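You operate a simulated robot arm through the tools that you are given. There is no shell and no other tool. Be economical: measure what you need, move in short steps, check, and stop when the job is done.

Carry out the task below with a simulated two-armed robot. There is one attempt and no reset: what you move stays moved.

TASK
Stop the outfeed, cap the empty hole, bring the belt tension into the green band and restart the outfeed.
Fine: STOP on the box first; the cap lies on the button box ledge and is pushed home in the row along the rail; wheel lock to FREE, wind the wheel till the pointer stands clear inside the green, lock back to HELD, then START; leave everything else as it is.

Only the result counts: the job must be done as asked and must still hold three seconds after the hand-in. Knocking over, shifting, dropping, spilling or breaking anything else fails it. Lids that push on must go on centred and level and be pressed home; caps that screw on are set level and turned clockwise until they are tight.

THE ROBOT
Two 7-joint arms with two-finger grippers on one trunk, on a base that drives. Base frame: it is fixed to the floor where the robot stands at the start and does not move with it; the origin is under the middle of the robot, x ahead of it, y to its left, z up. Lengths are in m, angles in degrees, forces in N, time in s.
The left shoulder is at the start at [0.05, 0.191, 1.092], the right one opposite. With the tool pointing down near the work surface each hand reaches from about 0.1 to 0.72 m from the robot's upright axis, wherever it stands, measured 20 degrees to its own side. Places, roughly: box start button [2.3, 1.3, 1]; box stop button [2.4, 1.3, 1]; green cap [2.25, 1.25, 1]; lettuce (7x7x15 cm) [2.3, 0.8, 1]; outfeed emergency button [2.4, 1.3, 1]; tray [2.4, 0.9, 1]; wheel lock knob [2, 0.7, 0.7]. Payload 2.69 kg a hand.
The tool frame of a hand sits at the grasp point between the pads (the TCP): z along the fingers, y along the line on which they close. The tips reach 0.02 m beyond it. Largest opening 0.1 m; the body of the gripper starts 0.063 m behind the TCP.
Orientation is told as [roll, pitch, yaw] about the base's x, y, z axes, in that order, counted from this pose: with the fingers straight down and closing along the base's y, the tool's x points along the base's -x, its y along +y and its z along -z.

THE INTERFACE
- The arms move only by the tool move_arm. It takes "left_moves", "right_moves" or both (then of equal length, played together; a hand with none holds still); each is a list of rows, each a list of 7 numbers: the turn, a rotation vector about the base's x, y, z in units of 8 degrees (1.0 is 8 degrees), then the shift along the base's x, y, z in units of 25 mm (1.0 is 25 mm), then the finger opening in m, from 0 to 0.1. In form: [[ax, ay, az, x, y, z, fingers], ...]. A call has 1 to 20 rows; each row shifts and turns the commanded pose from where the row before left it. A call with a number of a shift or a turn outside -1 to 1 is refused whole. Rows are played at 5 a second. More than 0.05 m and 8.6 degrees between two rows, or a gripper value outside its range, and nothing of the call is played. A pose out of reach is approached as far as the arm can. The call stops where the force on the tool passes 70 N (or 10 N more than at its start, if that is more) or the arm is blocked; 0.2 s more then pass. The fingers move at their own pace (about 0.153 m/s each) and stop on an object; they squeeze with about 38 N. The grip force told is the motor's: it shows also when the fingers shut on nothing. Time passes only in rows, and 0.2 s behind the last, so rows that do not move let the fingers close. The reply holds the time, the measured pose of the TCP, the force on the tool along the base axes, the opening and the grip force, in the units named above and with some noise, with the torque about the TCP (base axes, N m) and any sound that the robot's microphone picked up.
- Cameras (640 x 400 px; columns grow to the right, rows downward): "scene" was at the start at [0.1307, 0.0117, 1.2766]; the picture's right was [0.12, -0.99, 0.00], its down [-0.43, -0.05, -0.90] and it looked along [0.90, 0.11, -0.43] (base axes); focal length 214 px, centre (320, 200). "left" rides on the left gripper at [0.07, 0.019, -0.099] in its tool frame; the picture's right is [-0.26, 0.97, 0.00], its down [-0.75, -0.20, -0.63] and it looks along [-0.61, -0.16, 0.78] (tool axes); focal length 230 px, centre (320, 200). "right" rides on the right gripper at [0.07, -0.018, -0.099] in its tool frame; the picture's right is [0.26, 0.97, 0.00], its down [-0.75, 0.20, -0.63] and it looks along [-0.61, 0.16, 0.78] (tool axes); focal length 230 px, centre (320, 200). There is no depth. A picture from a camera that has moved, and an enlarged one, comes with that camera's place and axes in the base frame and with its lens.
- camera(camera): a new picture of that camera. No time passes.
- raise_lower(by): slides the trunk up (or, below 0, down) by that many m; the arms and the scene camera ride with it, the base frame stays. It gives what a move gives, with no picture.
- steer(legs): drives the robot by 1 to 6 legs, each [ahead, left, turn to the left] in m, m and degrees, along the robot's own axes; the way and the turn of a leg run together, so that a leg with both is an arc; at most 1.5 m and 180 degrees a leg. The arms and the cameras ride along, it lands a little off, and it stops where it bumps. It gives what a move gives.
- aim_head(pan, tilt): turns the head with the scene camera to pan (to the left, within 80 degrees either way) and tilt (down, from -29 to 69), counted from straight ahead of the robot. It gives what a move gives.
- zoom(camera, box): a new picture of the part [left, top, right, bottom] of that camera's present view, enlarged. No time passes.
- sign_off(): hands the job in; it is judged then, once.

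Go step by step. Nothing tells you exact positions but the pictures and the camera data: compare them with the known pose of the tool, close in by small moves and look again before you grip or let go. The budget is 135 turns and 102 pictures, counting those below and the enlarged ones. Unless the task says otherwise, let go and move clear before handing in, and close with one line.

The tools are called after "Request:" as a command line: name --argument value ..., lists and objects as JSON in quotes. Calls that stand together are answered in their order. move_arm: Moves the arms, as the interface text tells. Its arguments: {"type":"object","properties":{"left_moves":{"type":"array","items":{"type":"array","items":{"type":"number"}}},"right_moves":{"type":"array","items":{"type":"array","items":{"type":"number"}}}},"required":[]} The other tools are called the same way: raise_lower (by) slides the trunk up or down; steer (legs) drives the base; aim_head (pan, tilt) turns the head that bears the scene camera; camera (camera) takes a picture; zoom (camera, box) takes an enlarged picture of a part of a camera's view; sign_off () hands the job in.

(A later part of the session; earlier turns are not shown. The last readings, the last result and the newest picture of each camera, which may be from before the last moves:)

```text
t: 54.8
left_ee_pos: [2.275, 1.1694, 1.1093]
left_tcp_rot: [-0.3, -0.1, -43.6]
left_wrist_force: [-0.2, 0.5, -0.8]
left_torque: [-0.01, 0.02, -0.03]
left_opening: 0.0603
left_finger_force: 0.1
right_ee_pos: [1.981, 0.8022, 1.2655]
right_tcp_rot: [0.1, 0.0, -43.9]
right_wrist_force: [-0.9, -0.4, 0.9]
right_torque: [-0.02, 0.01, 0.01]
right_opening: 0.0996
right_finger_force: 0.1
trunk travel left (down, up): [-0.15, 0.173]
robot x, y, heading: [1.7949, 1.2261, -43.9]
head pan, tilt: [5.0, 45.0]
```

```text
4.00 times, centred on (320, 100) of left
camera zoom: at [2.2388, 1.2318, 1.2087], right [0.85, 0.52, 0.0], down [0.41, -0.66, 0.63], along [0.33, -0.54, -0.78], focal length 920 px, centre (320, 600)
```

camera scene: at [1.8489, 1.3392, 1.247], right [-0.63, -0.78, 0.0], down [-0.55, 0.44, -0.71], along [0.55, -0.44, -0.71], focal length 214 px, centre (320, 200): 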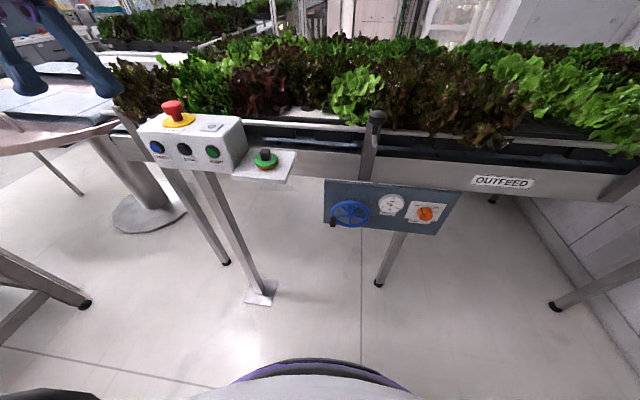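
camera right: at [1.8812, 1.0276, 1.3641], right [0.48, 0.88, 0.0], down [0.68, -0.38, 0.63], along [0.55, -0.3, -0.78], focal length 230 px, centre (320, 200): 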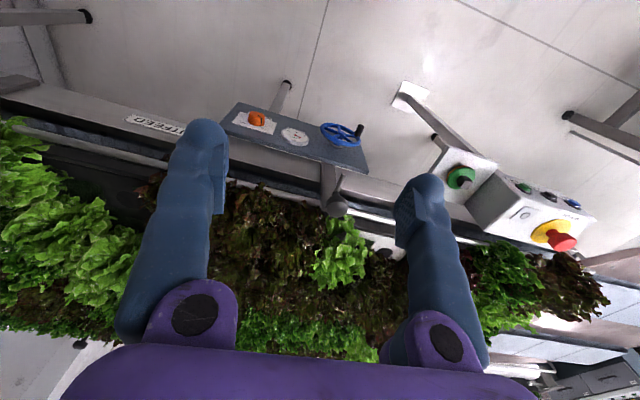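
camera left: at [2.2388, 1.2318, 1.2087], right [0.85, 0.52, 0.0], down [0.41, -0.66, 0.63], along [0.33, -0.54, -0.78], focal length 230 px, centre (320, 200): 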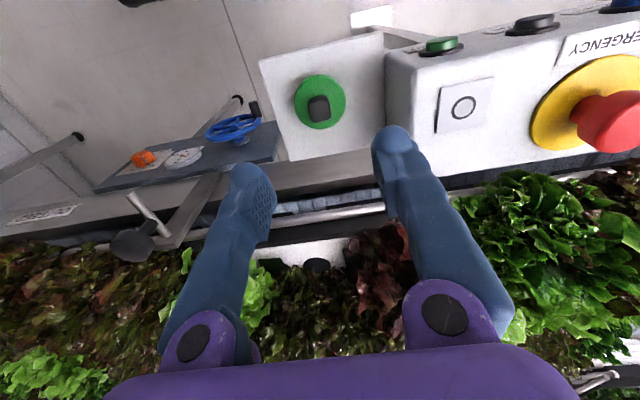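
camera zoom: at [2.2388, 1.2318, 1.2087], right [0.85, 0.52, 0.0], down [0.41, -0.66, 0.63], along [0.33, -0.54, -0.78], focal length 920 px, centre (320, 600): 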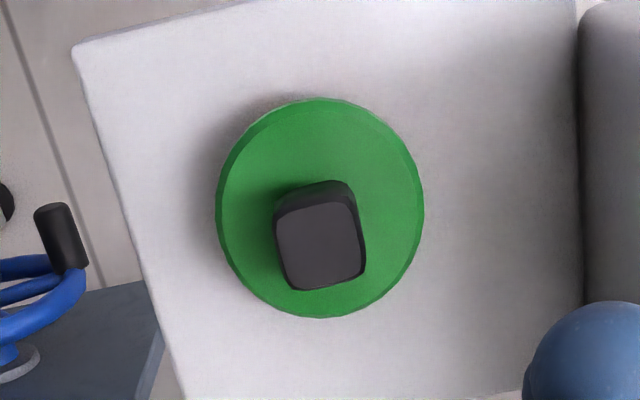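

The knob sits square to the ledge and my fingers close along it. I lower over the knob with the fingers partly open.

Request:
move_arm --left_moves '[[0, 0, 0, 0.16, -0.16, -0.9, 0.06], [0, 0, 0, 0, 0, -0.9, 0.06], [0, 0, 0, 0, 0, -0.9, 0.06], [0, 0, 0, 0, 0, -0.9, 0.06], [0, 0, 0, 0, 0, -0.9, 0.06], [0, 0, 0, 0, 0, -0.9, 0.06]]'

Request:
camera --camera "left"

Request:
zoom --camera "scene" --box '[150, 110, 310, 210]'

```text
t: 56.2
left_ee_pos: [2.2776, 1.1657, 0.9765]
left_tcp_rot: [-0.2, -0.2, -43.7]
left_wrist_force: [-0.2, 0.4, 0.0]
left_torque: [0.0, -0.02, -0.02]
left_opening: 0.0599
left_finger_force: 0.1
right_ee_pos: [1.9819, 0.8023, 1.2665]
right_tcp_rot: [0.0, 0.0, -43.9]
right_wrist_force: [-1.1, -0.6, -0.1]
right_torque: [-0.04, 0.01, 0.02]
right_opening: 0.0999
right_finger_force: 0.1
trunk travel left (down, up): [-0.15, 0.173]
robot x, y, heading: [1.7933, 1.2283, -43.9]
head pan, tilt: [5.0, 45.0]
```

```text
70 pictures are left
camera left: at [2.2411, 1.2284, 1.0748], right [0.85, 0.52, 0.0], down [0.4, -0.66, 0.63], along [0.33, -0.54, -0.77], focal length 230 px, centre (320, 200)
```

left: 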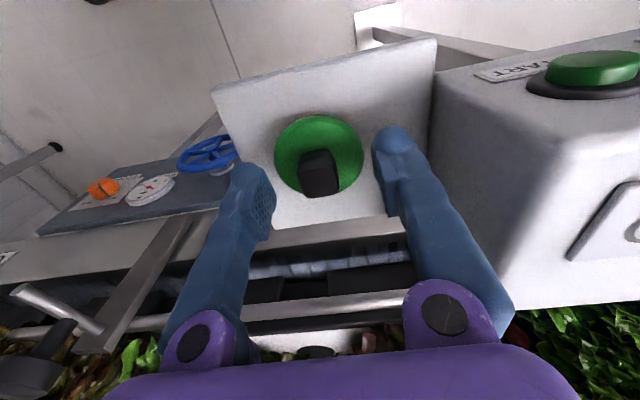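

```text
4.00 times, centred on (230, 160) of scene
camera zoom: at [1.8858, 1.1487, 1.247], right [-0.63, -0.78, 0.0], down [-0.55, 0.44, -0.71], along [0.55, -0.44, -0.71], focal length 858 px, centre (680, 360)
```

zoom: 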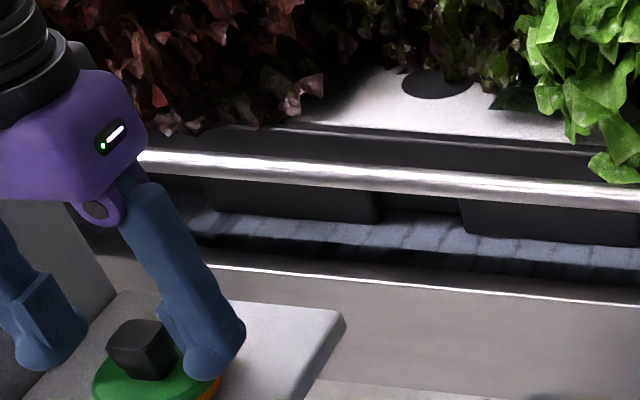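

The fingers straddle the knob. I go down a little more and close.

Request:
move_arm --left_moves '[[0, 0, 0, 0, 0, -0.28, 0.06], [0, 0, 0, 0, 0, 0, 0.0], [0, 0, 0, 0, 0, 0, 0.0], [0, 0, 0, 0, 0, 0, 0.0]]'

Request:
camera --camera "left"

```text
t: 57.2
left_ee_pos: [2.2782, 1.1637, 0.9695]
left_tcp_rot: [-0.3, -0.1, -43.7]
left_wrist_force: [0.7, -0.6, 0.0]
left_torque: [0.01, 0.01, 0.0]
left_opening: 0.0189
left_finger_force: 37.7
right_ee_pos: [1.9812, 0.8017, 1.2663]
right_tcp_rot: [0.1, 0.1, -43.8]
right_wrist_force: [-0.2, -0.2, -0.7]
right_torque: [0.02, -0.01, 0.01]
right_opening: 0.0999
right_finger_force: 0.1
trunk travel left (down, up): [-0.15, 0.173]
robot x, y, heading: [1.7929, 1.2266, -44.0]
head pan, tilt: [5.0, 45.0]
```

```text
68 pictures are left
camera left: at [2.2415, 1.2271, 1.0673], right [0.85, 0.52, 0.0], down [0.4, -0.66, 0.63], along [0.33, -0.54, -0.78], focal length 230 px, centre (320, 200)
```

left: 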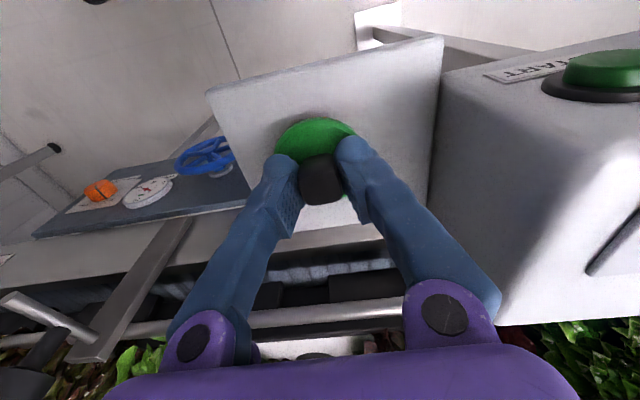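

The knob is held (1.9 cm). I lift the cap and carry it over the rail toward the hole.

Request:
move_arm --left_moves '[[0, 0, 0, 0, 0, 0.9, 0], [0, 0, 0, 0, 0, 0.9, 0], [0, 0, 0, 0, 0, 0.9, 0], [0, 0, 0, 0, 0, 0.9, 0], [0, 0, 0, 0, 0, 0.9, 0], [0, 0, 0, 0, 0, 0.9, 0], [0, 0, 0, 0.42, -0.743, 0, 0], [0, 0, 0, 0.42, -0.743, 0, 0], [0, 0, 0, 0.42, -0.743, 0, 0], [0, 0, 0, 0.42, -0.743, 0, 0], [0, 0, 0, 0.42, -0.743, 0, 0], [0, 0, 0, 0.42, -0.743, 0, 0], [0, 0, 0, 0.42, -0.743, 0, 0], [0, 0, 0, 0.42, -0.743, 0, 0], [0, 0, 0, 0.42, -0.743, 0, 0]]'

Request:
camera --camera "left"

Request:
camera --camera "scene"

```text
t: 60.4
left_ee_pos: [2.3715, 0.9951, 1.104]
left_tcp_rot: [-0.2, -0.1, -43.7]
left_wrist_force: [0.1, 0.5, 0.7]
left_torque: [0.0, 0.02, 0.01]
left_opening: 0.0189
left_finger_force: 37.7
right_ee_pos: [1.9811, 0.801, 1.2653]
right_tcp_rot: [0.0, 0.0, -43.9]
right_wrist_force: [-0.3, 0.1, 0.5]
right_torque: [0.03, -0.01, 0.02]
right_opening: 0.1002
right_finger_force: 0.1
trunk travel left (down, up): [-0.15, 0.173]
robot x, y, heading: [1.7909, 1.2262, -43.7]
head pan, tilt: [5.0, 45.0]
```

```text
67 pictures are left
camera left: at [2.3348, 1.0576, 1.2028], right [0.85, 0.52, 0.0], down [0.4, -0.66, 0.63], along [0.33, -0.54, -0.78], focal length 230 px, centre (320, 200)
```

left: 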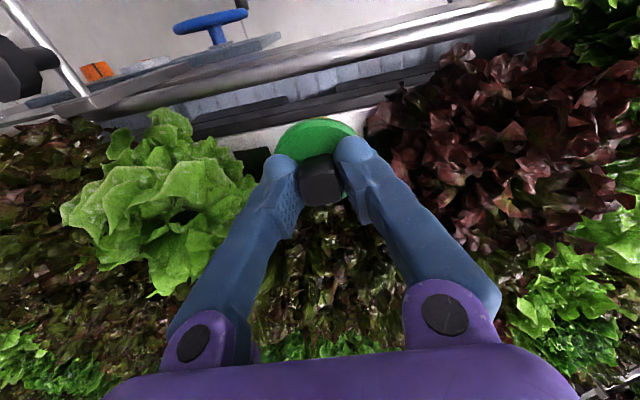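

```text
66 pictures are left
camera scene: at [1.8856, 1.1482, 1.2469], right [-0.63, -0.78, 0.0], down [-0.55, 0.44, -0.71], along [0.55, -0.44, -0.71], focal length 214 px, centre (320, 200)
```

scene: 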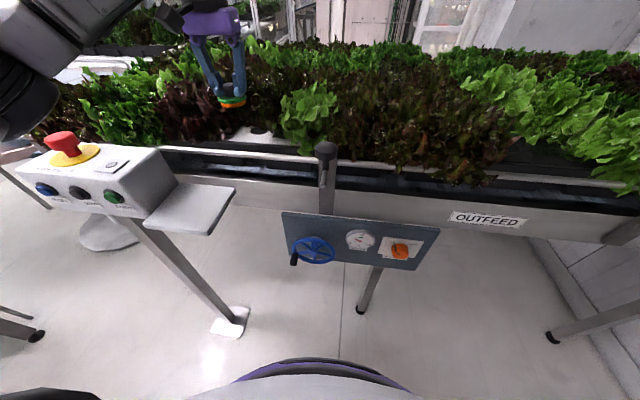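

Request:
zoom --camera "scene" --box '[210, 75, 306, 135]'

```text
6.67 times, centred on (258, 105) of scene
camera zoom: at [1.8856, 1.1482, 1.2469], right [-0.63, -0.78, 0.0], down [-0.55, 0.44, -0.71], along [0.55, -0.44, -0.71], focal length 1430 px, centre (733, 833)
```

zoom: 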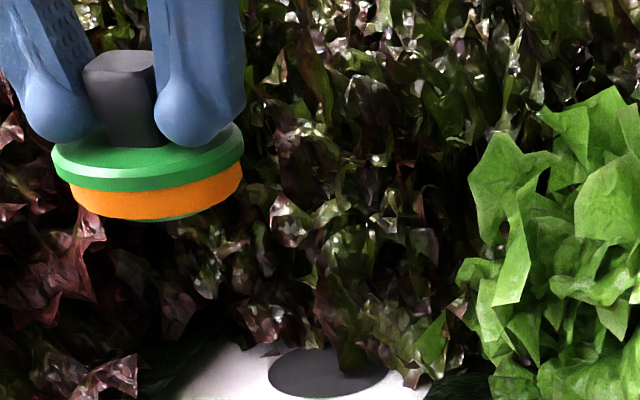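

Request:
zoom --camera "left" --box '[200, 80, 440, 230]'

Request:
zoom --camera "scene" --box '[220, 105, 348, 185]'

```text
2.67 times, centred on (320, 155) of left
camera zoom: at [2.3348, 1.0576, 1.2028], right [0.85, 0.52, 0.0], down [0.4, -0.66, 0.63], along [0.33, -0.54, -0.78], focal length 614 px, centre (320, 320)
```

zoom: 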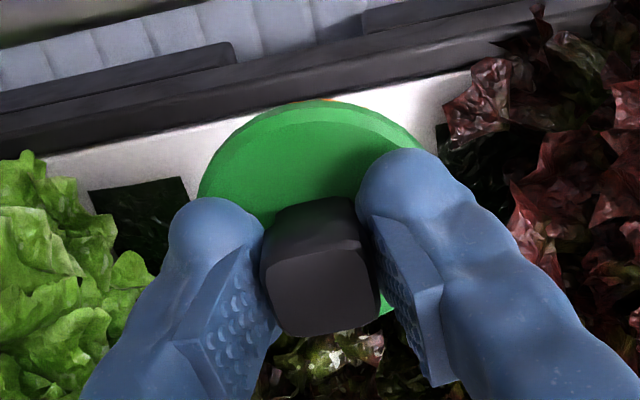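

```text
5.00 times, centred on (284, 145) of scene
camera zoom: at [1.8856, 1.1482, 1.2469], right [-0.63, -0.78, 0.0], down [-0.55, 0.44, -0.71], along [0.55, -0.44, -0.71], focal length 1072 px, centre (500, 475)
```

zoom: 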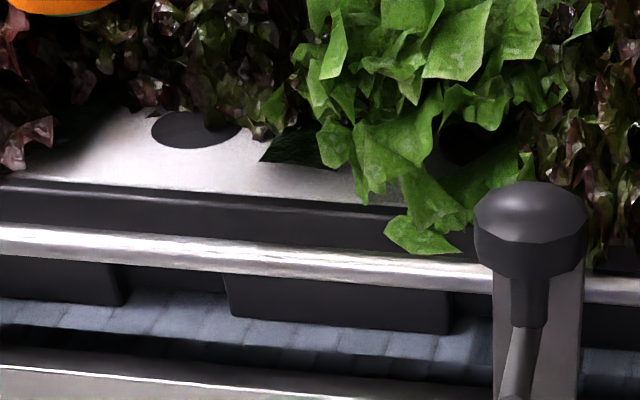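

The dark disc is the only open hole on the tray. I move the cap directly above it, a couple of centimetres up, and check.

Request:
move_arm --left_moves '[[0, 0, 0, 0.355, -0.55, 0, 0], [0, 0, 0, 0.355, -0.55, 0, 0], [0, 0, 0, 0.355, -0.55, 0, 0], [0, 0, 0, 0.355, -0.55, 0, 0], [0, 0, 0, 0, 0, -0.8, 0], [0, 0, 0, 0, 0, -0.8, 0], [0, 0, 0, 0, 0, -0.8, 0]]'

Request:
zoom --camera "scene" --box '[210, 75, 306, 135]'

Request:
zoom --camera "left" --box '[200, 80, 440, 230]'

```text
t: 62.0
left_ee_pos: [2.4064, 0.9392, 1.0441]
left_tcp_rot: [-0.2, -0.2, -43.8]
left_wrist_force: [0.2, 0.6, -0.4]
left_torque: [0.0, 0.04, 0.0]
left_opening: 0.0192
left_finger_force: 37.8
right_ee_pos: [1.9821, 0.8026, 1.2664]
right_tcp_rot: [0.0, 0.1, -43.9]
right_wrist_force: [-0.1, 0.1, 0.1]
right_torque: [0.02, 0.0, -0.02]
right_opening: 0.0998
right_finger_force: 0.0
trunk travel left (down, up): [-0.15, 0.173]
robot x, y, heading: [1.7923, 1.2263, -43.8]
head pan, tilt: [5.0, 45.0]
```

```text
6.67 times, centred on (258, 105) of scene
camera zoom: at [1.8861, 1.1487, 1.247], right [-0.63, -0.78, 0.0], down [-0.55, 0.44, -0.71], along [0.55, -0.44, -0.71], focal length 1430 px, centre (733, 833)
```

zoom: 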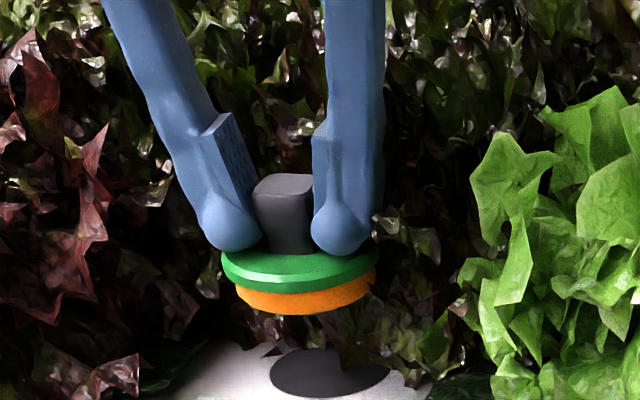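

```text
2.67 times, centred on (320, 155) of left
camera zoom: at [2.371, 1.0015, 1.1421], right [0.85, 0.52, 0.0], down [0.4, -0.66, 0.63], along [0.33, -0.54, -0.78], focal length 614 px, centre (320, 320)
```

zoom: 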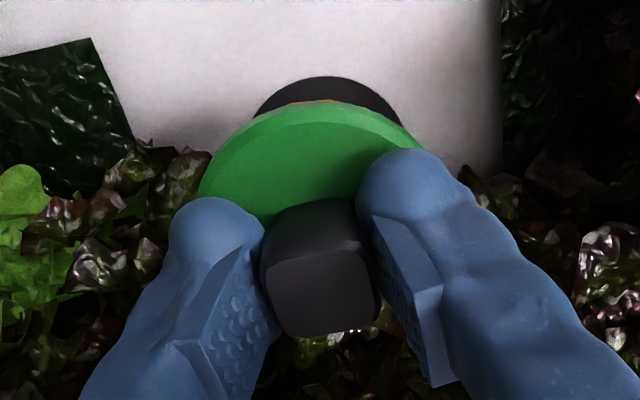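

The cap hangs just short of centre: the hole seems about 5–7 mm farther away. I shift, lower slightly and look again.

Request:
move_arm --left_moves '[[0, 0, 0, 0.2, -0.2, -0.5, 0], [0, 0, 0, 0, 0, 0, 0]]'

Request:
zoom --camera "scene" --box '[226, 95, 290, 135]'

Request:
zoom --camera "left" --box '[240, 80, 400, 180]'

```text
t: 62.6
left_ee_pos: [2.4107, 0.934, 1.0312]
left_tcp_rot: [-0.2, -0.1, -43.8]
left_wrist_force: [0.6, 0.7, 0.8]
left_torque: [0.01, 0.0, 0.01]
left_opening: 0.019
left_finger_force: 38.3
right_ee_pos: [1.9807, 0.8013, 1.2669]
right_tcp_rot: [0.0, 0.0, -43.9]
right_wrist_force: [-0.4, 0.4, 0.0]
right_torque: [-0.01, 0.0, 0.0]
right_opening: 0.1
right_finger_force: 0.1
trunk travel left (down, up): [-0.15, 0.173]
robot x, y, heading: [1.7956, 1.2258, -43.9]
head pan, tilt: [5.0, 45.0]
```

```text
10.00 times, centred on (258, 115) of scene
camera zoom: at [1.8854, 1.1487, 1.247], right [-0.63, -0.78, 0.0], down [-0.55, 0.44, -0.71], along [0.55, -0.44, -0.71], focal length 2145 px, centre (940, 1050)
```

zoom: 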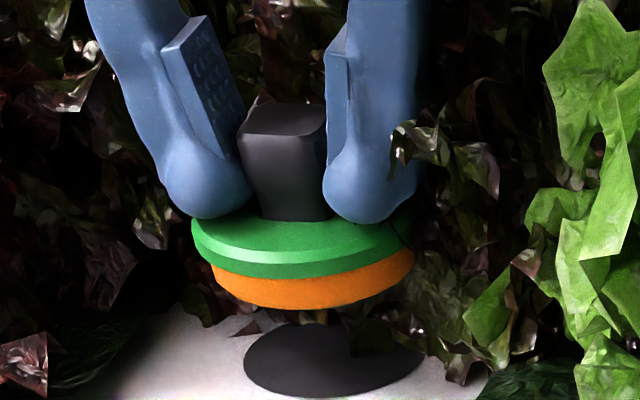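

```text
4.00 times, centred on (320, 130) of left
camera zoom: at [2.3753, 0.9973, 1.1297], right [0.85, 0.52, 0.0], down [0.4, -0.66, 0.63], along [0.33, -0.54, -0.78], focal length 920 px, centre (320, 480)
```

zoom: 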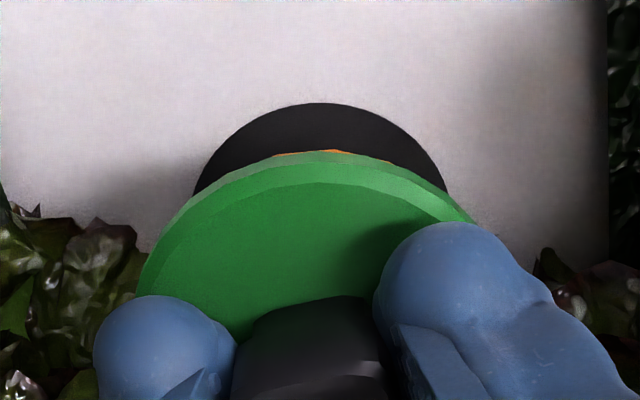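

The cap now lines up with the hole within a millimetre or two in both views. I lower it gently and start pressing.

Request:
move_arm --left_moves '[[0, 0, 0, -0.03, 0.03, -0.3, 0], [0, 0, 0, 0, 0, -0.2, 0], [0, 0, 0, 0, 0, -0.2, 0], [0, 0, 0, 0, 0, 0, 0]]'

Request:
zoom --camera "scene" --box '[226, 95, 290, 135]'

Request:
zoom --camera "left" --box '[240, 80, 400, 180]'

```text
t: 63.6
left_ee_pos: [2.4105, 0.9365, 1.0117]
left_tcp_rot: [-0.3, -0.2, -43.7]
left_wrist_force: [0.2, 0.3, 0.0]
left_torque: [0.02, 0.01, -0.01]
left_opening: 0.0191
left_finger_force: 38.0
right_ee_pos: [1.9809, 0.8029, 1.2651]
right_tcp_rot: [0.2, 0.0, -43.9]
right_wrist_force: [0.8, 0.1, 0.5]
right_torque: [0.01, 0.01, 0.0]
right_opening: 0.1
right_finger_force: 0.1
trunk travel left (down, up): [-0.15, 0.173]
robot x, y, heading: [1.7928, 1.226, -44.0]
head pan, tilt: [5.0, 45.0]
```

```text
10.00 times, centred on (258, 115) of scene
camera zoom: at [1.8856, 1.1486, 1.247], right [-0.63, -0.78, 0.0], down [-0.55, 0.44, -0.71], along [0.55, -0.44, -0.71], focal length 2145 px, centre (940, 1050)
```

zoom: 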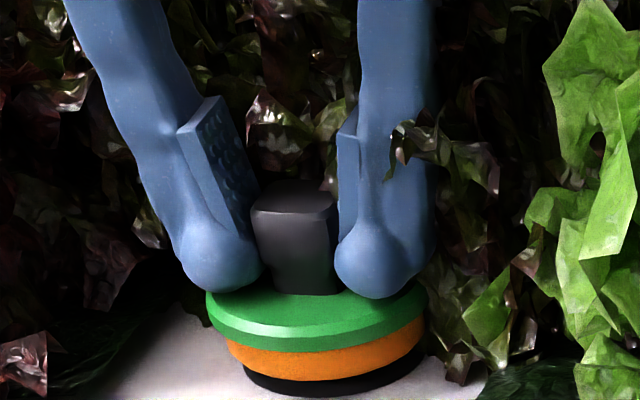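

```text
4.00 times, centred on (320, 130) of left
camera zoom: at [2.374, 0.9987, 1.1109], right [0.85, 0.52, 0.0], down [0.4, -0.66, 0.63], along [0.33, -0.54, -0.78], focal length 920 px, centre (320, 480)
```

zoom: 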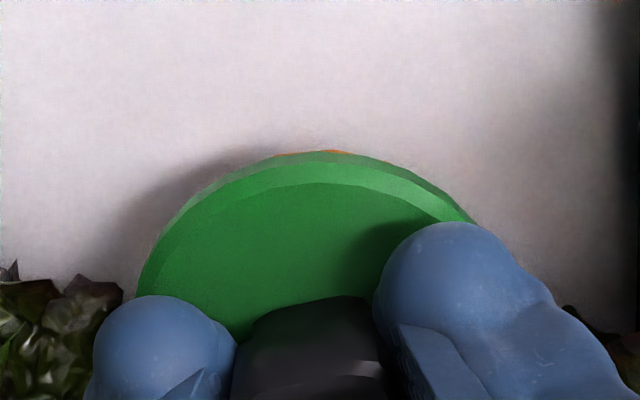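

Request:
move_arm --left_moves '[[0, 0, 0, -0.03, -0.05, -0.12, 0], [0, 0, 0, 0, 0, -0.12, 0], [0, 0, 0, 0, 0, -0.12, 0], [0, 0, 0, 0, 0, 0, 0]]'

Request:
zoom --camera "scene" --box '[226, 95, 290, 135]'

```text
t: 64.6
left_ee_pos: [2.4107, 0.9354, 1.0058]
left_tcp_rot: [-0.2, -0.1, -43.7]
left_wrist_force: [-0.9, -0.5, 0.1]
left_torque: [0.0, -0.01, -0.03]
left_opening: 0.019
left_finger_force: 38.2
right_ee_pos: [1.98, 0.8016, 1.266]
right_tcp_rot: [0.1, 0.0, -43.9]
right_wrist_force: [-0.3, 0.2, -0.2]
right_torque: [0.02, 0.01, 0.0]
right_opening: 0.1
right_finger_force: 0.0
trunk travel left (down, up): [-0.15, 0.173]
robot x, y, heading: [1.7911, 1.2259, -43.8]
head pan, tilt: [5.0, 45.0]
```

```text
10.00 times, centred on (258, 115) of scene
camera zoom: at [1.8856, 1.1486, 1.2469], right [-0.63, -0.78, 0.0], down [-0.55, 0.44, -0.71], along [0.55, -0.44, -0.71], focal length 2145 px, centre (940, 1050)
```

zoom: 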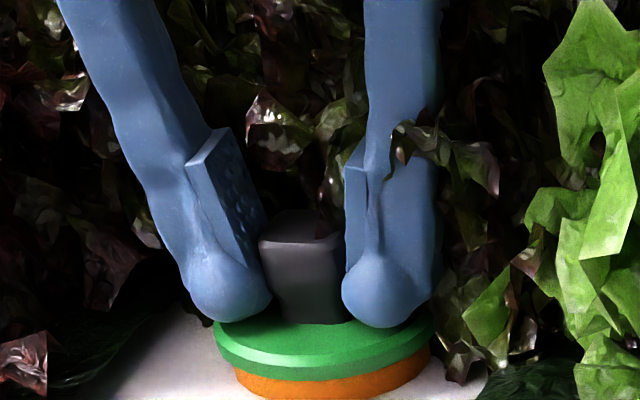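

Request:
move_arm --left_moves '[[0, 0, 0, 0, 0, -0.12, 0], [0, 0, 0, 0, 0, -0.12, 0], [0, 0, 0, 0, 0, -0.12, 0], [0, 0, 0, 0, 0, 0, 0]]'

Request:
zoom --camera "scene" --box '[226, 95, 290, 135]'

```text
t: 65.6
left_ee_pos: [2.4095, 0.9347, 0.9972]
left_tcp_rot: [-0.3, -0.2, -43.8]
left_wrist_force: [0.9, 0.8, 6.7]
left_torque: [0.11, 0.04, -0.02]
left_opening: 0.0186
left_finger_force: 37.9
right_ee_pos: [1.9804, 0.8028, 1.2659]
right_tcp_rot: [0.0, 0.0, -43.8]
right_wrist_force: [0.3, 0.6, -0.2]
right_torque: [0.01, -0.04, 0.03]
right_opening: 0.0998
right_finger_force: 0.1
trunk travel left (down, up): [-0.15, 0.173]
robot x, y, heading: [1.7964, 1.2266, -44.0]
head pan, tilt: [5.0, 45.0]
```

```text
10.00 times, centred on (258, 115) of scene
camera zoom: at [1.885, 1.1489, 1.2472], right [-0.63, -0.78, 0.0], down [-0.55, 0.44, -0.71], along [0.55, -0.44, -0.71], focal length 2145 px, centre (940, 1050)
```

zoom: 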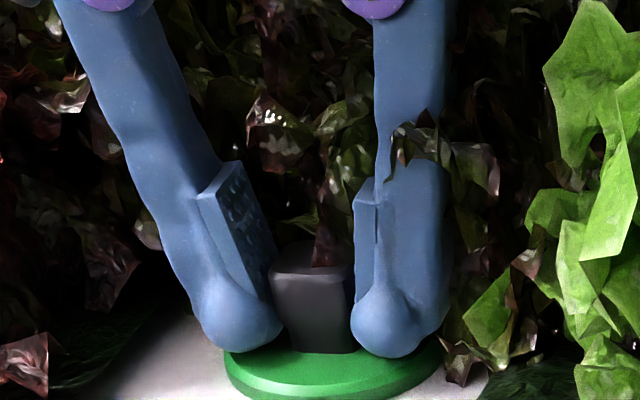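

Contact begins (7 N) and the orange part is entering the hole. I press on.

Request:
move_arm --left_moves '[[0, 0, 0, 0, 0, -0.1, 0], [0, 0, 0, 0, 0, -0.1, 0], [0, 0, 0, 0, 0, -0.1, 0], [0, 0, 0, 0, 0, 0, 0]]'

Request:
zoom --camera "scene" --box '[226, 105, 290, 145]'

```text
t: 66.6
left_ee_pos: [2.4083, 0.9362, 0.993]
left_tcp_rot: [-0.2, -0.7, -43.6]
left_wrist_force: [7.3, -3.3, 35.3]
left_torque: [0.01, -0.1, 0.01]
left_opening: 0.0188
left_finger_force: 37.8
right_ee_pos: [1.9793, 0.8038, 1.267]
right_tcp_rot: [0.1, -0.2, -43.9]
right_wrist_force: [0.1, -0.9, 0.2]
right_torque: [-0.01, 0.01, 0.0]
right_opening: 0.0999
right_finger_force: 0.0
trunk travel left (down, up): [-0.15, 0.173]
robot x, y, heading: [1.7956, 1.224, -44.0]
head pan, tilt: [5.0, 45.0]
```

```text
10.00 times, centred on (258, 125) of scene
camera zoom: at [1.883, 1.1499, 1.2476], right [-0.63, -0.78, 0.0], down [-0.55, 0.44, -0.71], along [0.55, -0.45, -0.7], focal length 2145 px, centre (940, 950)
```

zoom: 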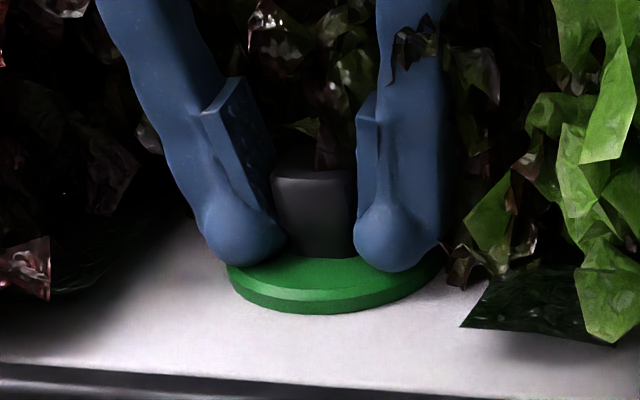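

The disc looks flush on the tray. I press a bit harder to be sure it is home, then look.

Request:
move_arm --left_moves '[[0, 0, 0, 0, 0, -0.1, 0], [0, 0, 0, 0, 0, -0.1, 0], [0, 0, 0, 0, 0, 0, 0]]'

Request:
zoom --camera "scene" --box '[226, 105, 290, 145]'

```text
t: 67.4
left_ee_pos: [2.4088, 0.9366, 0.9938]
left_tcp_rot: [-0.3, -1.0, -43.6]
left_wrist_force: [8.5, 0.3, 50.9]
left_torque: [0.42, 0.13, 0.02]
left_opening: 0.0185
left_finger_force: 37.6
right_ee_pos: [1.9771, 0.804, 1.2676]
right_tcp_rot: [0.1, -0.2, -43.9]
right_wrist_force: [0.2, -0.5, 0.3]
right_torque: [-0.04, -0.02, 0.03]
right_opening: 0.0999
right_finger_force: 0.0
trunk travel left (down, up): [-0.15, 0.173]
robot x, y, heading: [1.7954, 1.2282, -43.9]
head pan, tilt: [5.0, 45.0]
```

```text
10.00 times, centred on (258, 125) of scene
camera zoom: at [1.8817, 1.1509, 1.2478], right [-0.63, -0.78, 0.0], down [-0.55, 0.44, -0.71], along [0.55, -0.45, -0.7], focal length 2145 px, centre (940, 950)
```

zoom: 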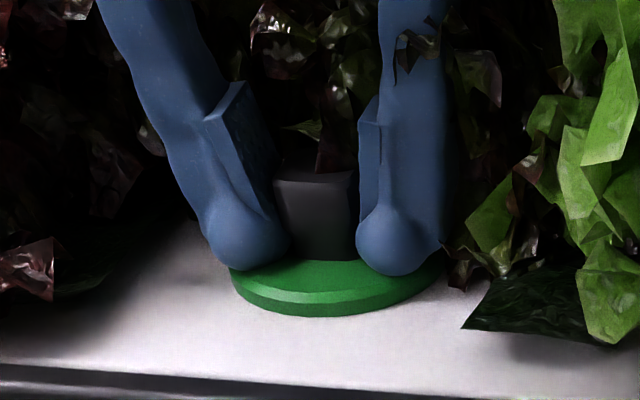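

It stopped moving at 51 N, so the cap is home. I relax the push, open, and lift off.

Request:
move_arm --left_moves '[[0, 0, 0, 0, 0, 0.2, 0], [0, 0, 0, 0, 0, 0.1, 0], [0, 0, 0, 0, 0, 0, 0.06], [0, 0, 0, 0, 0, 0, 0.06], [0, 0, 0, 0, 0, 0.5, 0.06], [0, 0, 0, 0, 0, 1, 0.06], [0, 0, 0, 0, 0, 1, 0.06], [0, 0, 0, 0, 0, 1, 0.06], [0, 0, 0, 0, 0, 1, 0.06]]'

Request:
zoom --camera "scene" --box '[226, 105, 290, 145]'

Request:
zoom --camera "left" --box '[240, 80, 400, 180]'

```text
t: 69.4
left_ee_pos: [2.4097, 0.9363, 1.1033]
left_tcp_rot: [-0.1, -0.1, -43.6]
left_wrist_force: [-0.8, 0.5, -0.6]
left_torque: [-0.02, -0.03, -0.01]
left_opening: 0.0601
left_finger_force: 0.1
right_ee_pos: [1.9818, 0.8023, 1.2664]
right_tcp_rot: [0.0, 0.0, -43.9]
right_wrist_force: [-0.1, -0.4, 0.6]
right_torque: [0.0, 0.01, -0.01]
right_opening: 0.0999
right_finger_force: 0.1
trunk travel left (down, up): [-0.15, 0.173]
robot x, y, heading: [1.7928, 1.2265, -44.2]
head pan, tilt: [5.0, 45.0]
```

```text
10.00 times, centred on (258, 125) of scene
camera zoom: at [1.8851, 1.1486, 1.247], right [-0.63, -0.78, 0.0], down [-0.55, 0.44, -0.71], along [0.55, -0.44, -0.71], focal length 2145 px, centre (940, 950)
```

zoom: 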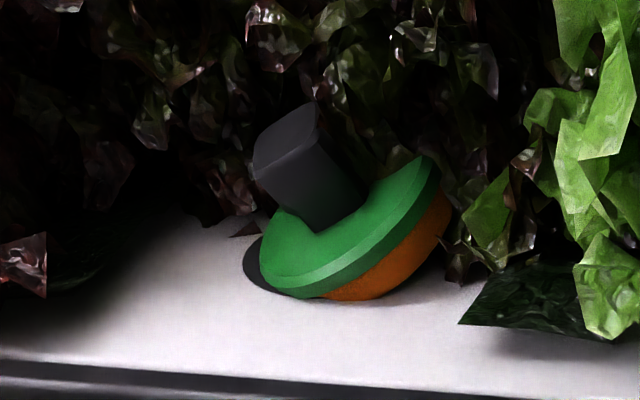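

```text
4.00 times, centred on (320, 130) of left
camera zoom: at [2.3728, 0.9991, 1.2018], right [0.85, 0.52, 0.0], down [0.4, -0.66, 0.63], along [0.33, -0.54, -0.78], focal length 920 px, centre (320, 480)
```

zoom: 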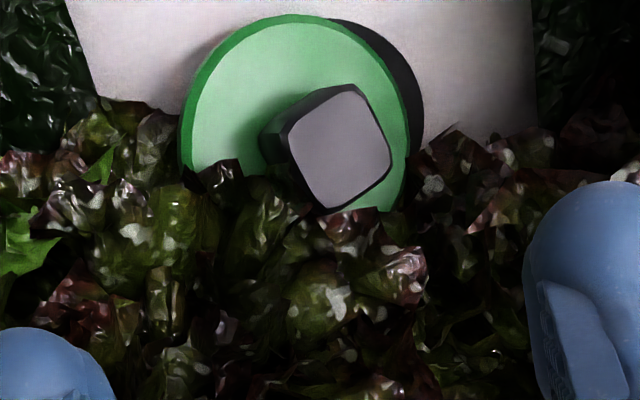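

The cap sprang back out on release: it leans about 30° toward the box side, with its edge in the hole, so it had not snapped in. I tilt the hand to match the knob and regrip.

Request:
move_arm --left_moves '[[-0.677, 0.649, 0, 0.27, 0.28, -0.5, 0.038], [-0.677, 0.649, 0, 0.27, 0.28, -0.5, 0.038], [-0.677, 0.649, 0, 0.27, 0.28, -0.5, 0.038], [-0.677, 0.649, 0, 0.27, 0.28, -0.5, 0.038]]'

Request:
zoom --camera "scene" --box '[210, 85, 306, 145]'

Request:
zoom --camera "left" --box '[240, 100, 400, 200]'

```text
t: 70.4
left_ee_pos: [2.4366, 0.9652, 1.0526]
left_tcp_rot: [-30.2, 0.0, -43.8]
left_wrist_force: [0.0, 0.3, 0.4]
left_torque: [-0.01, -0.02, -0.01]
left_opening: 0.0383
left_finger_force: 0.1
right_ee_pos: [1.9818, 0.8028, 1.2657]
right_tcp_rot: [0.0, 0.0, -43.9]
right_wrist_force: [0.0, -0.2, 0.3]
right_torque: [0.02, 0.01, 0.0]
right_opening: 0.1
right_finger_force: 0.1
trunk travel left (down, up): [-0.15, 0.173]
robot x, y, heading: [1.793, 1.2271, -43.8]
head pan, tilt: [5.0, 45.0]
```

```text
6.67 times, centred on (258, 115) of scene
camera zoom: at [1.8862, 1.1489, 1.247], right [-0.63, -0.78, 0.0], down [-0.55, 0.44, -0.71], along [0.55, -0.44, -0.71], focal length 1430 px, centre (733, 767)
```

zoom: 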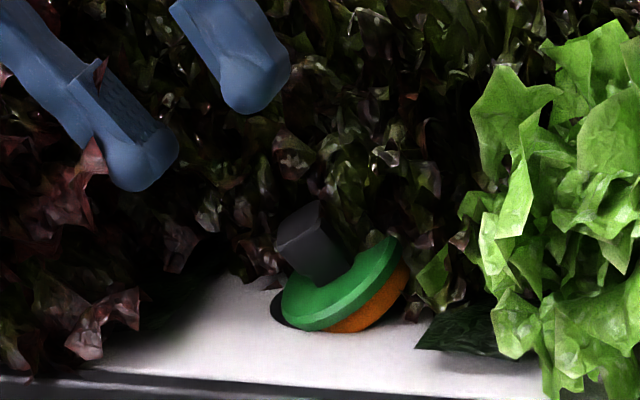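

```text
4.00 times, centred on (320, 150) of left
camera zoom: at [2.4328, 1.0625, 1.1287], right [0.76, 0.42, -0.49], down [0.64, -0.41, 0.65], along [0.07, -0.81, -0.59], focal length 920 px, centre (320, 400)
```

zoom: 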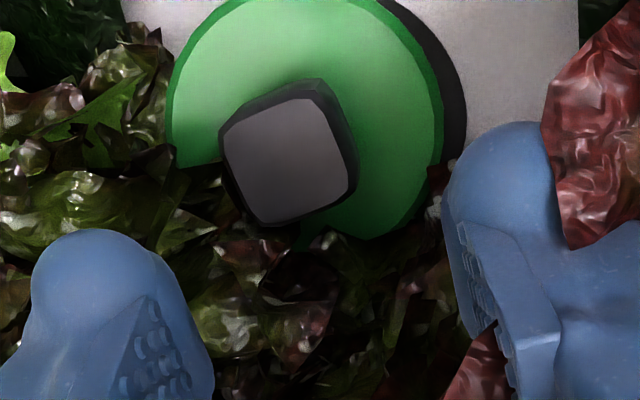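

Request:
move_arm --left_moves '[[0, 0, 0, -0.3, -0.224, -0.48, 0.038], [0, 0, 0, -0.3, -0.224, -0.48, 0.038]]'

Request:
zoom --camera "scene" --box '[226, 105, 290, 145]'

Request:
zoom --camera "left" --box '[240, 120, 400, 220]'

```text
t: 71.0
left_ee_pos: [2.4201, 0.9519, 1.0292]
left_tcp_rot: [-30.3, 0.1, -43.7]
left_wrist_force: [-0.3, -0.5, 0.3]
left_torque: [0.01, -0.02, 0.02]
left_opening: 0.038
left_finger_force: 0.0
right_ee_pos: [1.9806, 0.8021, 1.2653]
right_tcp_rot: [0.1, 0.0, -43.9]
right_wrist_force: [-0.6, -0.1, 0.2]
right_torque: [0.0, 0.0, 0.02]
right_opening: 0.0998
right_finger_force: 0.0
trunk travel left (down, up): [-0.15, 0.173]
robot x, y, heading: [1.7968, 1.2256, -44.0]
head pan, tilt: [5.0, 45.0]
```

```text
10.00 times, centred on (258, 125) of scene
camera zoom: at [1.8856, 1.1485, 1.247], right [-0.63, -0.78, 0.0], down [-0.55, 0.44, -0.71], along [0.55, -0.44, -0.71], focal length 2145 px, centre (940, 950)
```

zoom: 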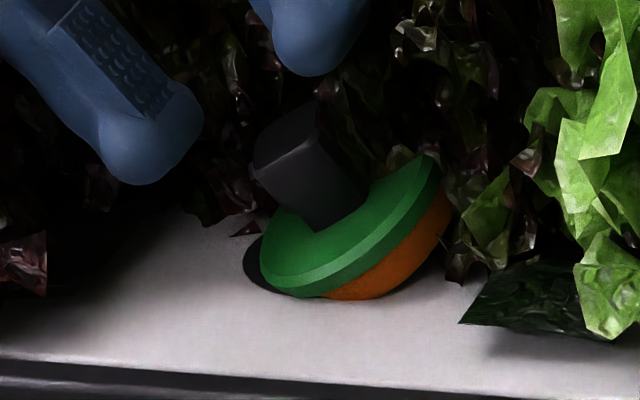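

```text
4.00 times, centred on (320, 170) of left
camera zoom: at [2.4167, 1.0491, 1.1057], right [0.76, 0.43, -0.49], down [0.64, -0.41, 0.65], along [0.07, -0.8, -0.59], focal length 920 px, centre (320, 320)
```

zoom: 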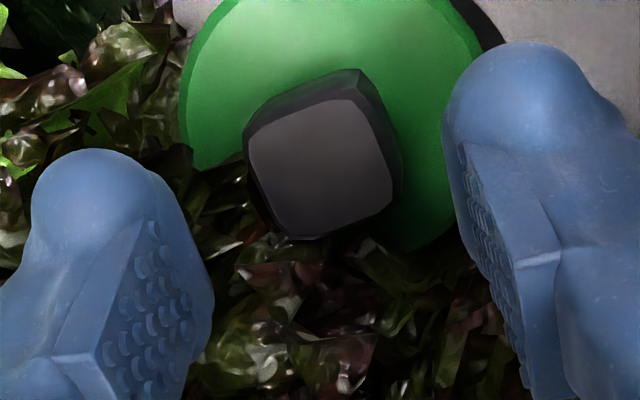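

Aligned with the knob. I go in along the knob axis and close.

Request:
move_arm --left_moves '[[0, 0, 0, -0.194, -0.202, -0.485, 0.038], [0, 0, 0, -0.194, -0.202, -0.485, 0.038], [0, 0, 0, 0, 0, 0, 0.038]]'

Request:
zoom --camera "scene" --box '[226, 105, 290, 145]'

Request:
zoom --camera "left" --box '[240, 120, 400, 220]'

```text
t: 71.8
left_ee_pos: [2.4107, 0.9406, 1.0042]
left_tcp_rot: [-30.2, 0.0, -43.6]
left_wrist_force: [1.0, -0.2, 0.8]
left_torque: [0.0, 0.02, 0.01]
left_opening: 0.0379
left_finger_force: 0.1
right_ee_pos: [1.9808, 0.8024, 1.2657]
right_tcp_rot: [0.2, 0.1, -43.9]
right_wrist_force: [-0.2, -0.6, 0.2]
right_torque: [-0.02, 0.02, 0.0]
right_opening: 0.1
right_finger_force: 0.1
trunk travel left (down, up): [-0.15, 0.173]
robot x, y, heading: [1.7953, 1.2266, -43.7]
head pan, tilt: [5.0, 45.0]
```

```text
10.00 times, centred on (258, 125) of scene
camera zoom: at [1.8856, 1.1486, 1.247], right [-0.63, -0.78, 0.0], down [-0.55, 0.44, -0.71], along [0.55, -0.44, -0.71], focal length 2145 px, centre (940, 950)
```

zoom: 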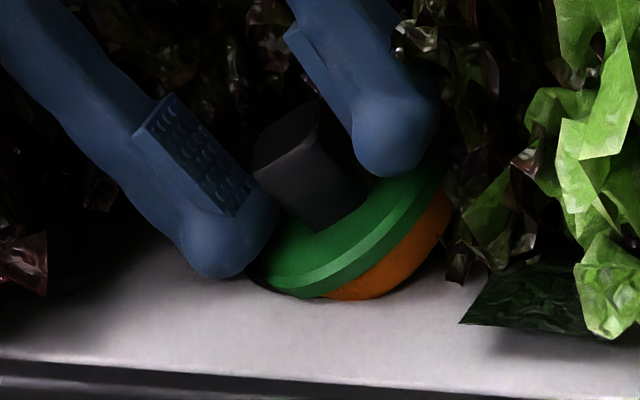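

```text
4.00 times, centred on (320, 170) of left
camera zoom: at [2.406, 1.0388, 1.0809], right [0.76, 0.43, -0.49], down [0.64, -0.41, 0.65], along [0.07, -0.8, -0.59], focal length 920 px, centre (320, 320)
```

zoom: 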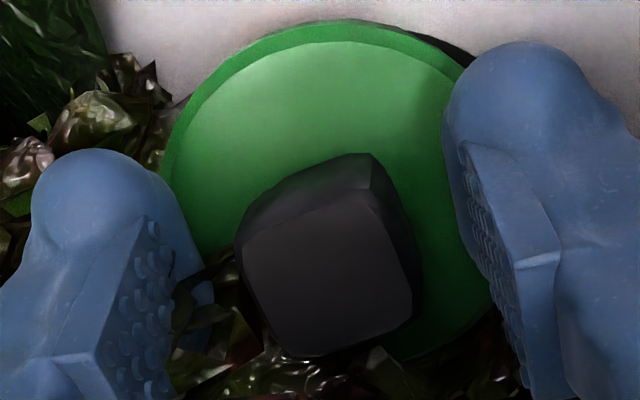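

Request:
move_arm --left_moves '[[0, 0, 0, 0, 0, 0, 0.0], [0, 0, 0, 0, 0, 0, 0.0], [0, 0, 0, 0, 0, 0, 0.0]]'

Request:
zoom --camera "scene" --box '[226, 105, 290, 145]'

```text
t: 72.6
left_ee_pos: [2.4101, 0.942, 1.0049]
left_tcp_rot: [-30.2, -0.2, -43.8]
left_wrist_force: [0.0, -0.9, 0.3]
left_torque: [-0.02, 0.0, 0.0]
left_opening: 0.0182
left_finger_force: 37.6
right_ee_pos: [1.9797, 0.8019, 1.2663]
right_tcp_rot: [0.1, 0.0, -43.9]
right_wrist_force: [0.3, 0.1, -0.3]
right_torque: [-0.01, -0.02, -0.01]
right_opening: 0.1
right_finger_force: 0.1
trunk travel left (down, up): [-0.15, 0.173]
robot x, y, heading: [1.7951, 1.2258, -44.0]
head pan, tilt: [5.0, 45.0]
```

```text
10.00 times, centred on (258, 125) of scene
camera zoom: at [1.8856, 1.1486, 1.247], right [-0.63, -0.78, 0.0], down [-0.55, 0.44, -0.71], along [0.55, -0.44, -0.71], focal length 2145 px, centre (940, 950)
```

zoom: 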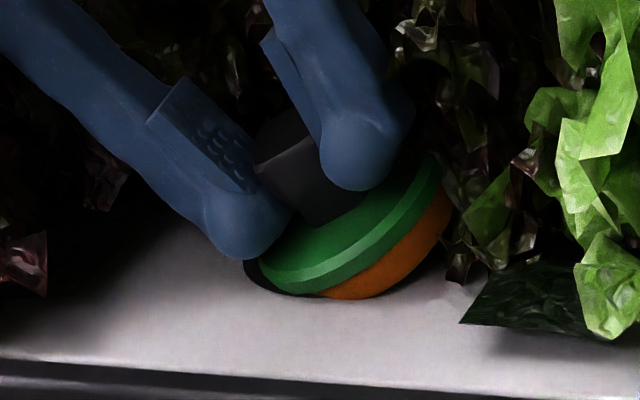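

Gripped again. I lift, bring the cap level and check above the hole.

Request:
move_arm --left_moves '[[0, 0, 0, 0, 0, 0.8, 0], [0, 0, 0, 0, 0, 0.8, 0], [0.677, -0.649, 0, 0, 0, 0, 0], [0.677, -0.649, 0, 0, 0, 0, 0], [0.677, -0.649, 0, 0, 0, 0, 0], [0.677, -0.649, 0, 0, 0, 0, 0], [0, 0, 0, 0, -0.12, 0, 0]]'

Request:
zoom --camera "scene" --box '[226, 95, 290, 135]'

Request:
zoom --camera "left" --box '[240, 80, 400, 180]'

```text
t: 74.2
left_ee_pos: [2.412, 0.9397, 1.0452]
left_tcp_rot: [-0.1, -0.1, -43.7]
left_wrist_force: [-0.4, -1.2, 0.6]
left_torque: [0.0, 0.01, -0.02]
left_opening: 0.0186
left_finger_force: 38.3
right_ee_pos: [1.9816, 0.8026, 1.2663]
right_tcp_rot: [0.2, 0.0, -43.9]
right_wrist_force: [0.2, -0.1, -0.8]
right_torque: [0.01, 0.0, 0.01]
right_opening: 0.1
right_finger_force: 0.1
trunk travel left (down, up): [-0.15, 0.173]
robot x, y, heading: [1.7914, 1.2279, -44.0]
head pan, tilt: [5.0, 45.0]
```

```text
10.00 times, centred on (258, 115) of scene
camera zoom: at [1.8858, 1.1487, 1.247], right [-0.63, -0.78, 0.0], down [-0.55, 0.44, -0.71], along [0.55, -0.44, -0.71], focal length 2145 px, centre (940, 1050)
```

zoom: 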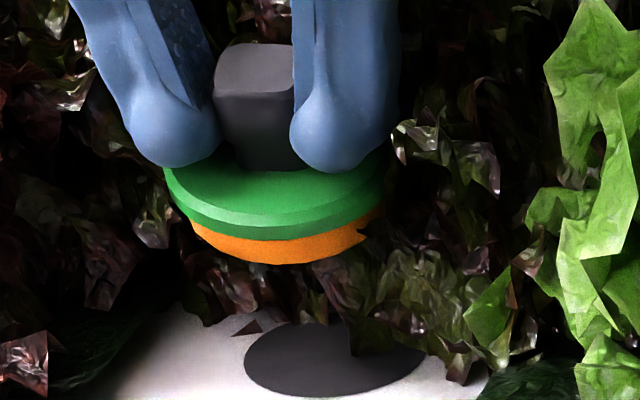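

```text
4.00 times, centred on (320, 130) of left
camera zoom: at [2.3755, 1.0025, 1.1436], right [0.85, 0.52, 0.0], down [0.4, -0.66, 0.63], along [0.33, -0.54, -0.78], focal length 920 px, centre (320, 480)
```

zoom: 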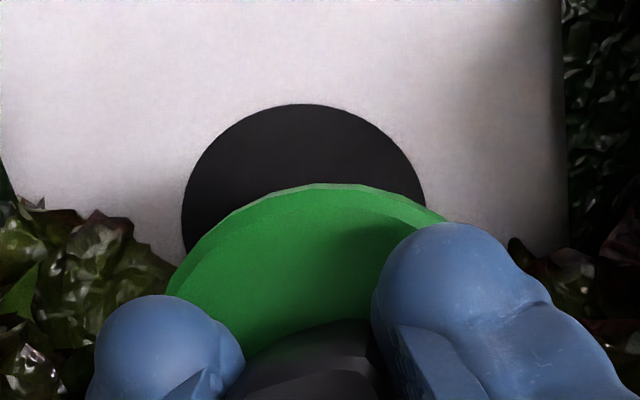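

The cap is level and I have a good view of the hole: it centres at about [2.4105, 0.9355]. My earlier upward move before opening must have pulled the cap out, so this time I'll press home and open without raising first.

Request:
move_arm --left_moves '[[0, 0, 0, -0.06, -0.17, -0.3, 0], [0, 0, 0, 0, 0, -0.4, 0], [0, 0, 0, 0, 0, -0.4, 0], [0, 0, 0, 0, 0, -0.2, 0], [0, 0, 0, 0, 0, 0, 0]]'

Request:
zoom --camera "scene" --box '[226, 105, 290, 145]'

Request:
zoom --camera "left" --box '[240, 80, 400, 180]'

```text
t: 75.4
left_ee_pos: [2.4099, 0.9345, 1.0128]
left_tcp_rot: [-0.1, -0.1, -43.7]
left_wrist_force: [0.4, -0.3, -0.3]
left_torque: [-0.01, 0.01, -0.01]
left_opening: 0.0192
left_finger_force: 37.9
right_ee_pos: [1.9812, 0.8018, 1.2662]
right_tcp_rot: [0.1, 0.0, -43.9]
right_wrist_force: [0.6, -0.4, 0.1]
right_torque: [0.04, -0.01, -0.01]
right_opening: 0.0996
right_finger_force: 0.1
trunk travel left (down, up): [-0.15, 0.173]
robot x, y, heading: [1.7974, 1.2239, -43.9]
head pan, tilt: [5.0, 45.0]
```

```text
10.00 times, centred on (258, 125) of scene
camera zoom: at [1.8856, 1.1486, 1.247], right [-0.63, -0.78, 0.0], down [-0.55, 0.44, -0.71], along [0.55, -0.44, -0.71], focal length 2145 px, centre (940, 950)
```

zoom: 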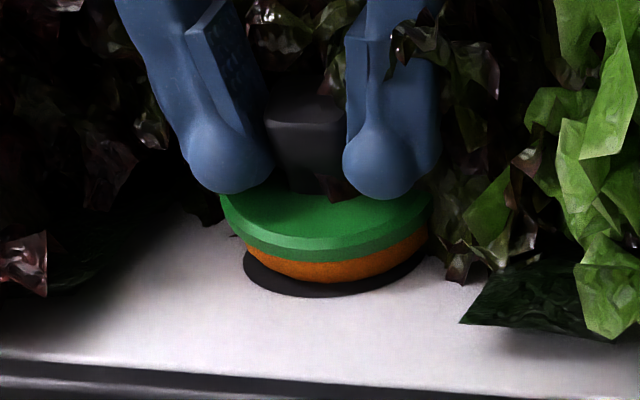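

```text
4.00 times, centred on (320, 130) of left
camera zoom: at [2.3732, 0.9971, 1.1104], right [0.85, 0.52, 0.0], down [0.4, -0.66, 0.63], along [0.33, -0.54, -0.78], focal length 920 px, centre (320, 480)
```

zoom: 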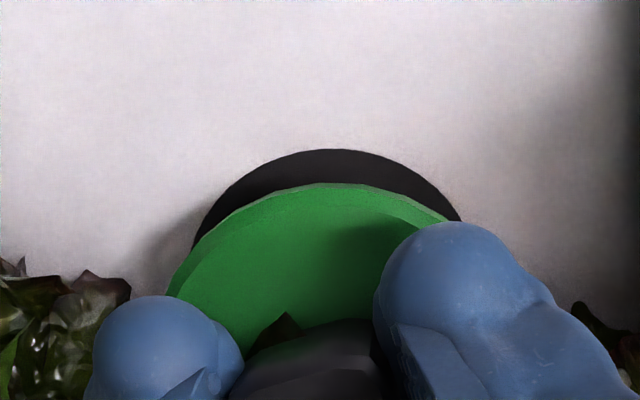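

The left view shows the cap is pivoted a few degrees in the grip, its top leaning toward me. I counter-rotate the hand about the rail axis and compare.

Request:
move_arm --left_moves '[[0.22, 0.23, 0, 0, 0, 0.4, 0], [0.22, 0.23, 0, 0, 0, 0, 0], [0, 0, 0, 0, 0, 0, 0]]'

Request:
zoom --camera "scene" --box '[226, 95, 290, 135]'

Request:
zoom --camera "left" --box '[240, 80, 400, 180]'

```text
t: 76.2
left_ee_pos: [2.4104, 0.9348, 1.0212]
left_tcp_rot: [-0.1, 5.0, -43.7]
left_wrist_force: [-0.9, 0.1, -0.3]
left_torque: [-0.02, 0.03, 0.03]
left_opening: 0.0187
left_finger_force: 37.9
right_ee_pos: [1.9806, 0.8013, 1.2662]
right_tcp_rot: [0.0, 0.0, -44.0]
right_wrist_force: [-0.2, -0.1, -0.4]
right_torque: [-0.02, 0.01, 0.01]
right_opening: 0.1002
right_finger_force: 0.2
trunk travel left (down, up): [-0.15, 0.173]
robot x, y, heading: [1.7935, 1.2261, -43.8]
head pan, tilt: [5.0, 45.0]
```

```text
10.00 times, centred on (258, 115) of scene
camera zoom: at [1.8856, 1.1487, 1.247], right [-0.63, -0.78, 0.0], down [-0.55, 0.44, -0.71], along [0.55, -0.44, -0.71], focal length 2145 px, centre (940, 1050)
```

zoom: 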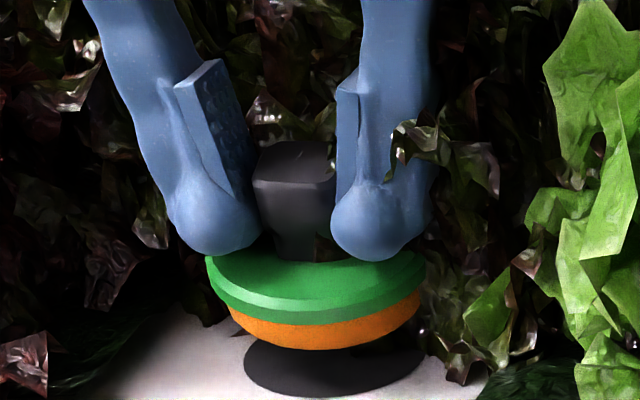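

```text
4.00 times, centred on (320, 130) of left
camera zoom: at [2.3801, 0.9914, 1.1259], right [0.85, 0.52, -0.03], down [0.44, -0.7, 0.56], along [0.28, -0.49, -0.83], focal length 920 px, centre (320, 480)
```

zoom: 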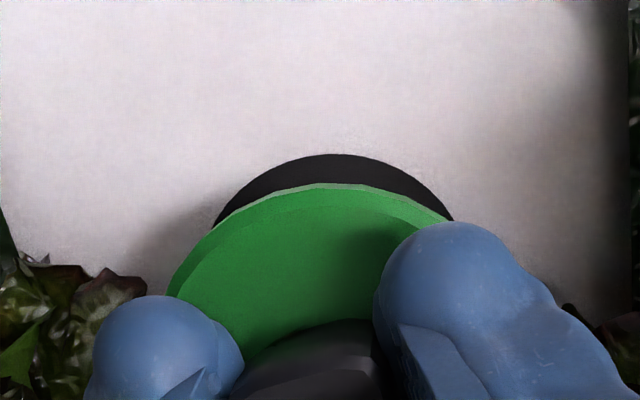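

Request:
zoom --camera "scene" --box '[242, 115, 274, 135]'

```text
16.00 times, centred on (258, 125) of scene
camera zoom: at [1.8856, 1.1487, 1.247], right [-0.63, -0.78, 0.0], down [-0.55, 0.44, -0.71], along [0.55, -0.44, -0.71], focal length 3432 px, centre (1312, 1400)
```

zoom: 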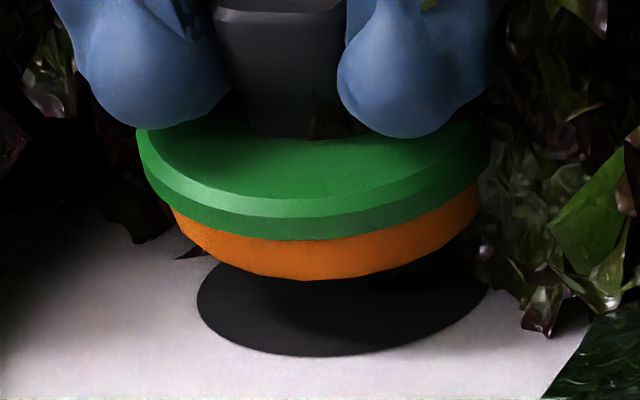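

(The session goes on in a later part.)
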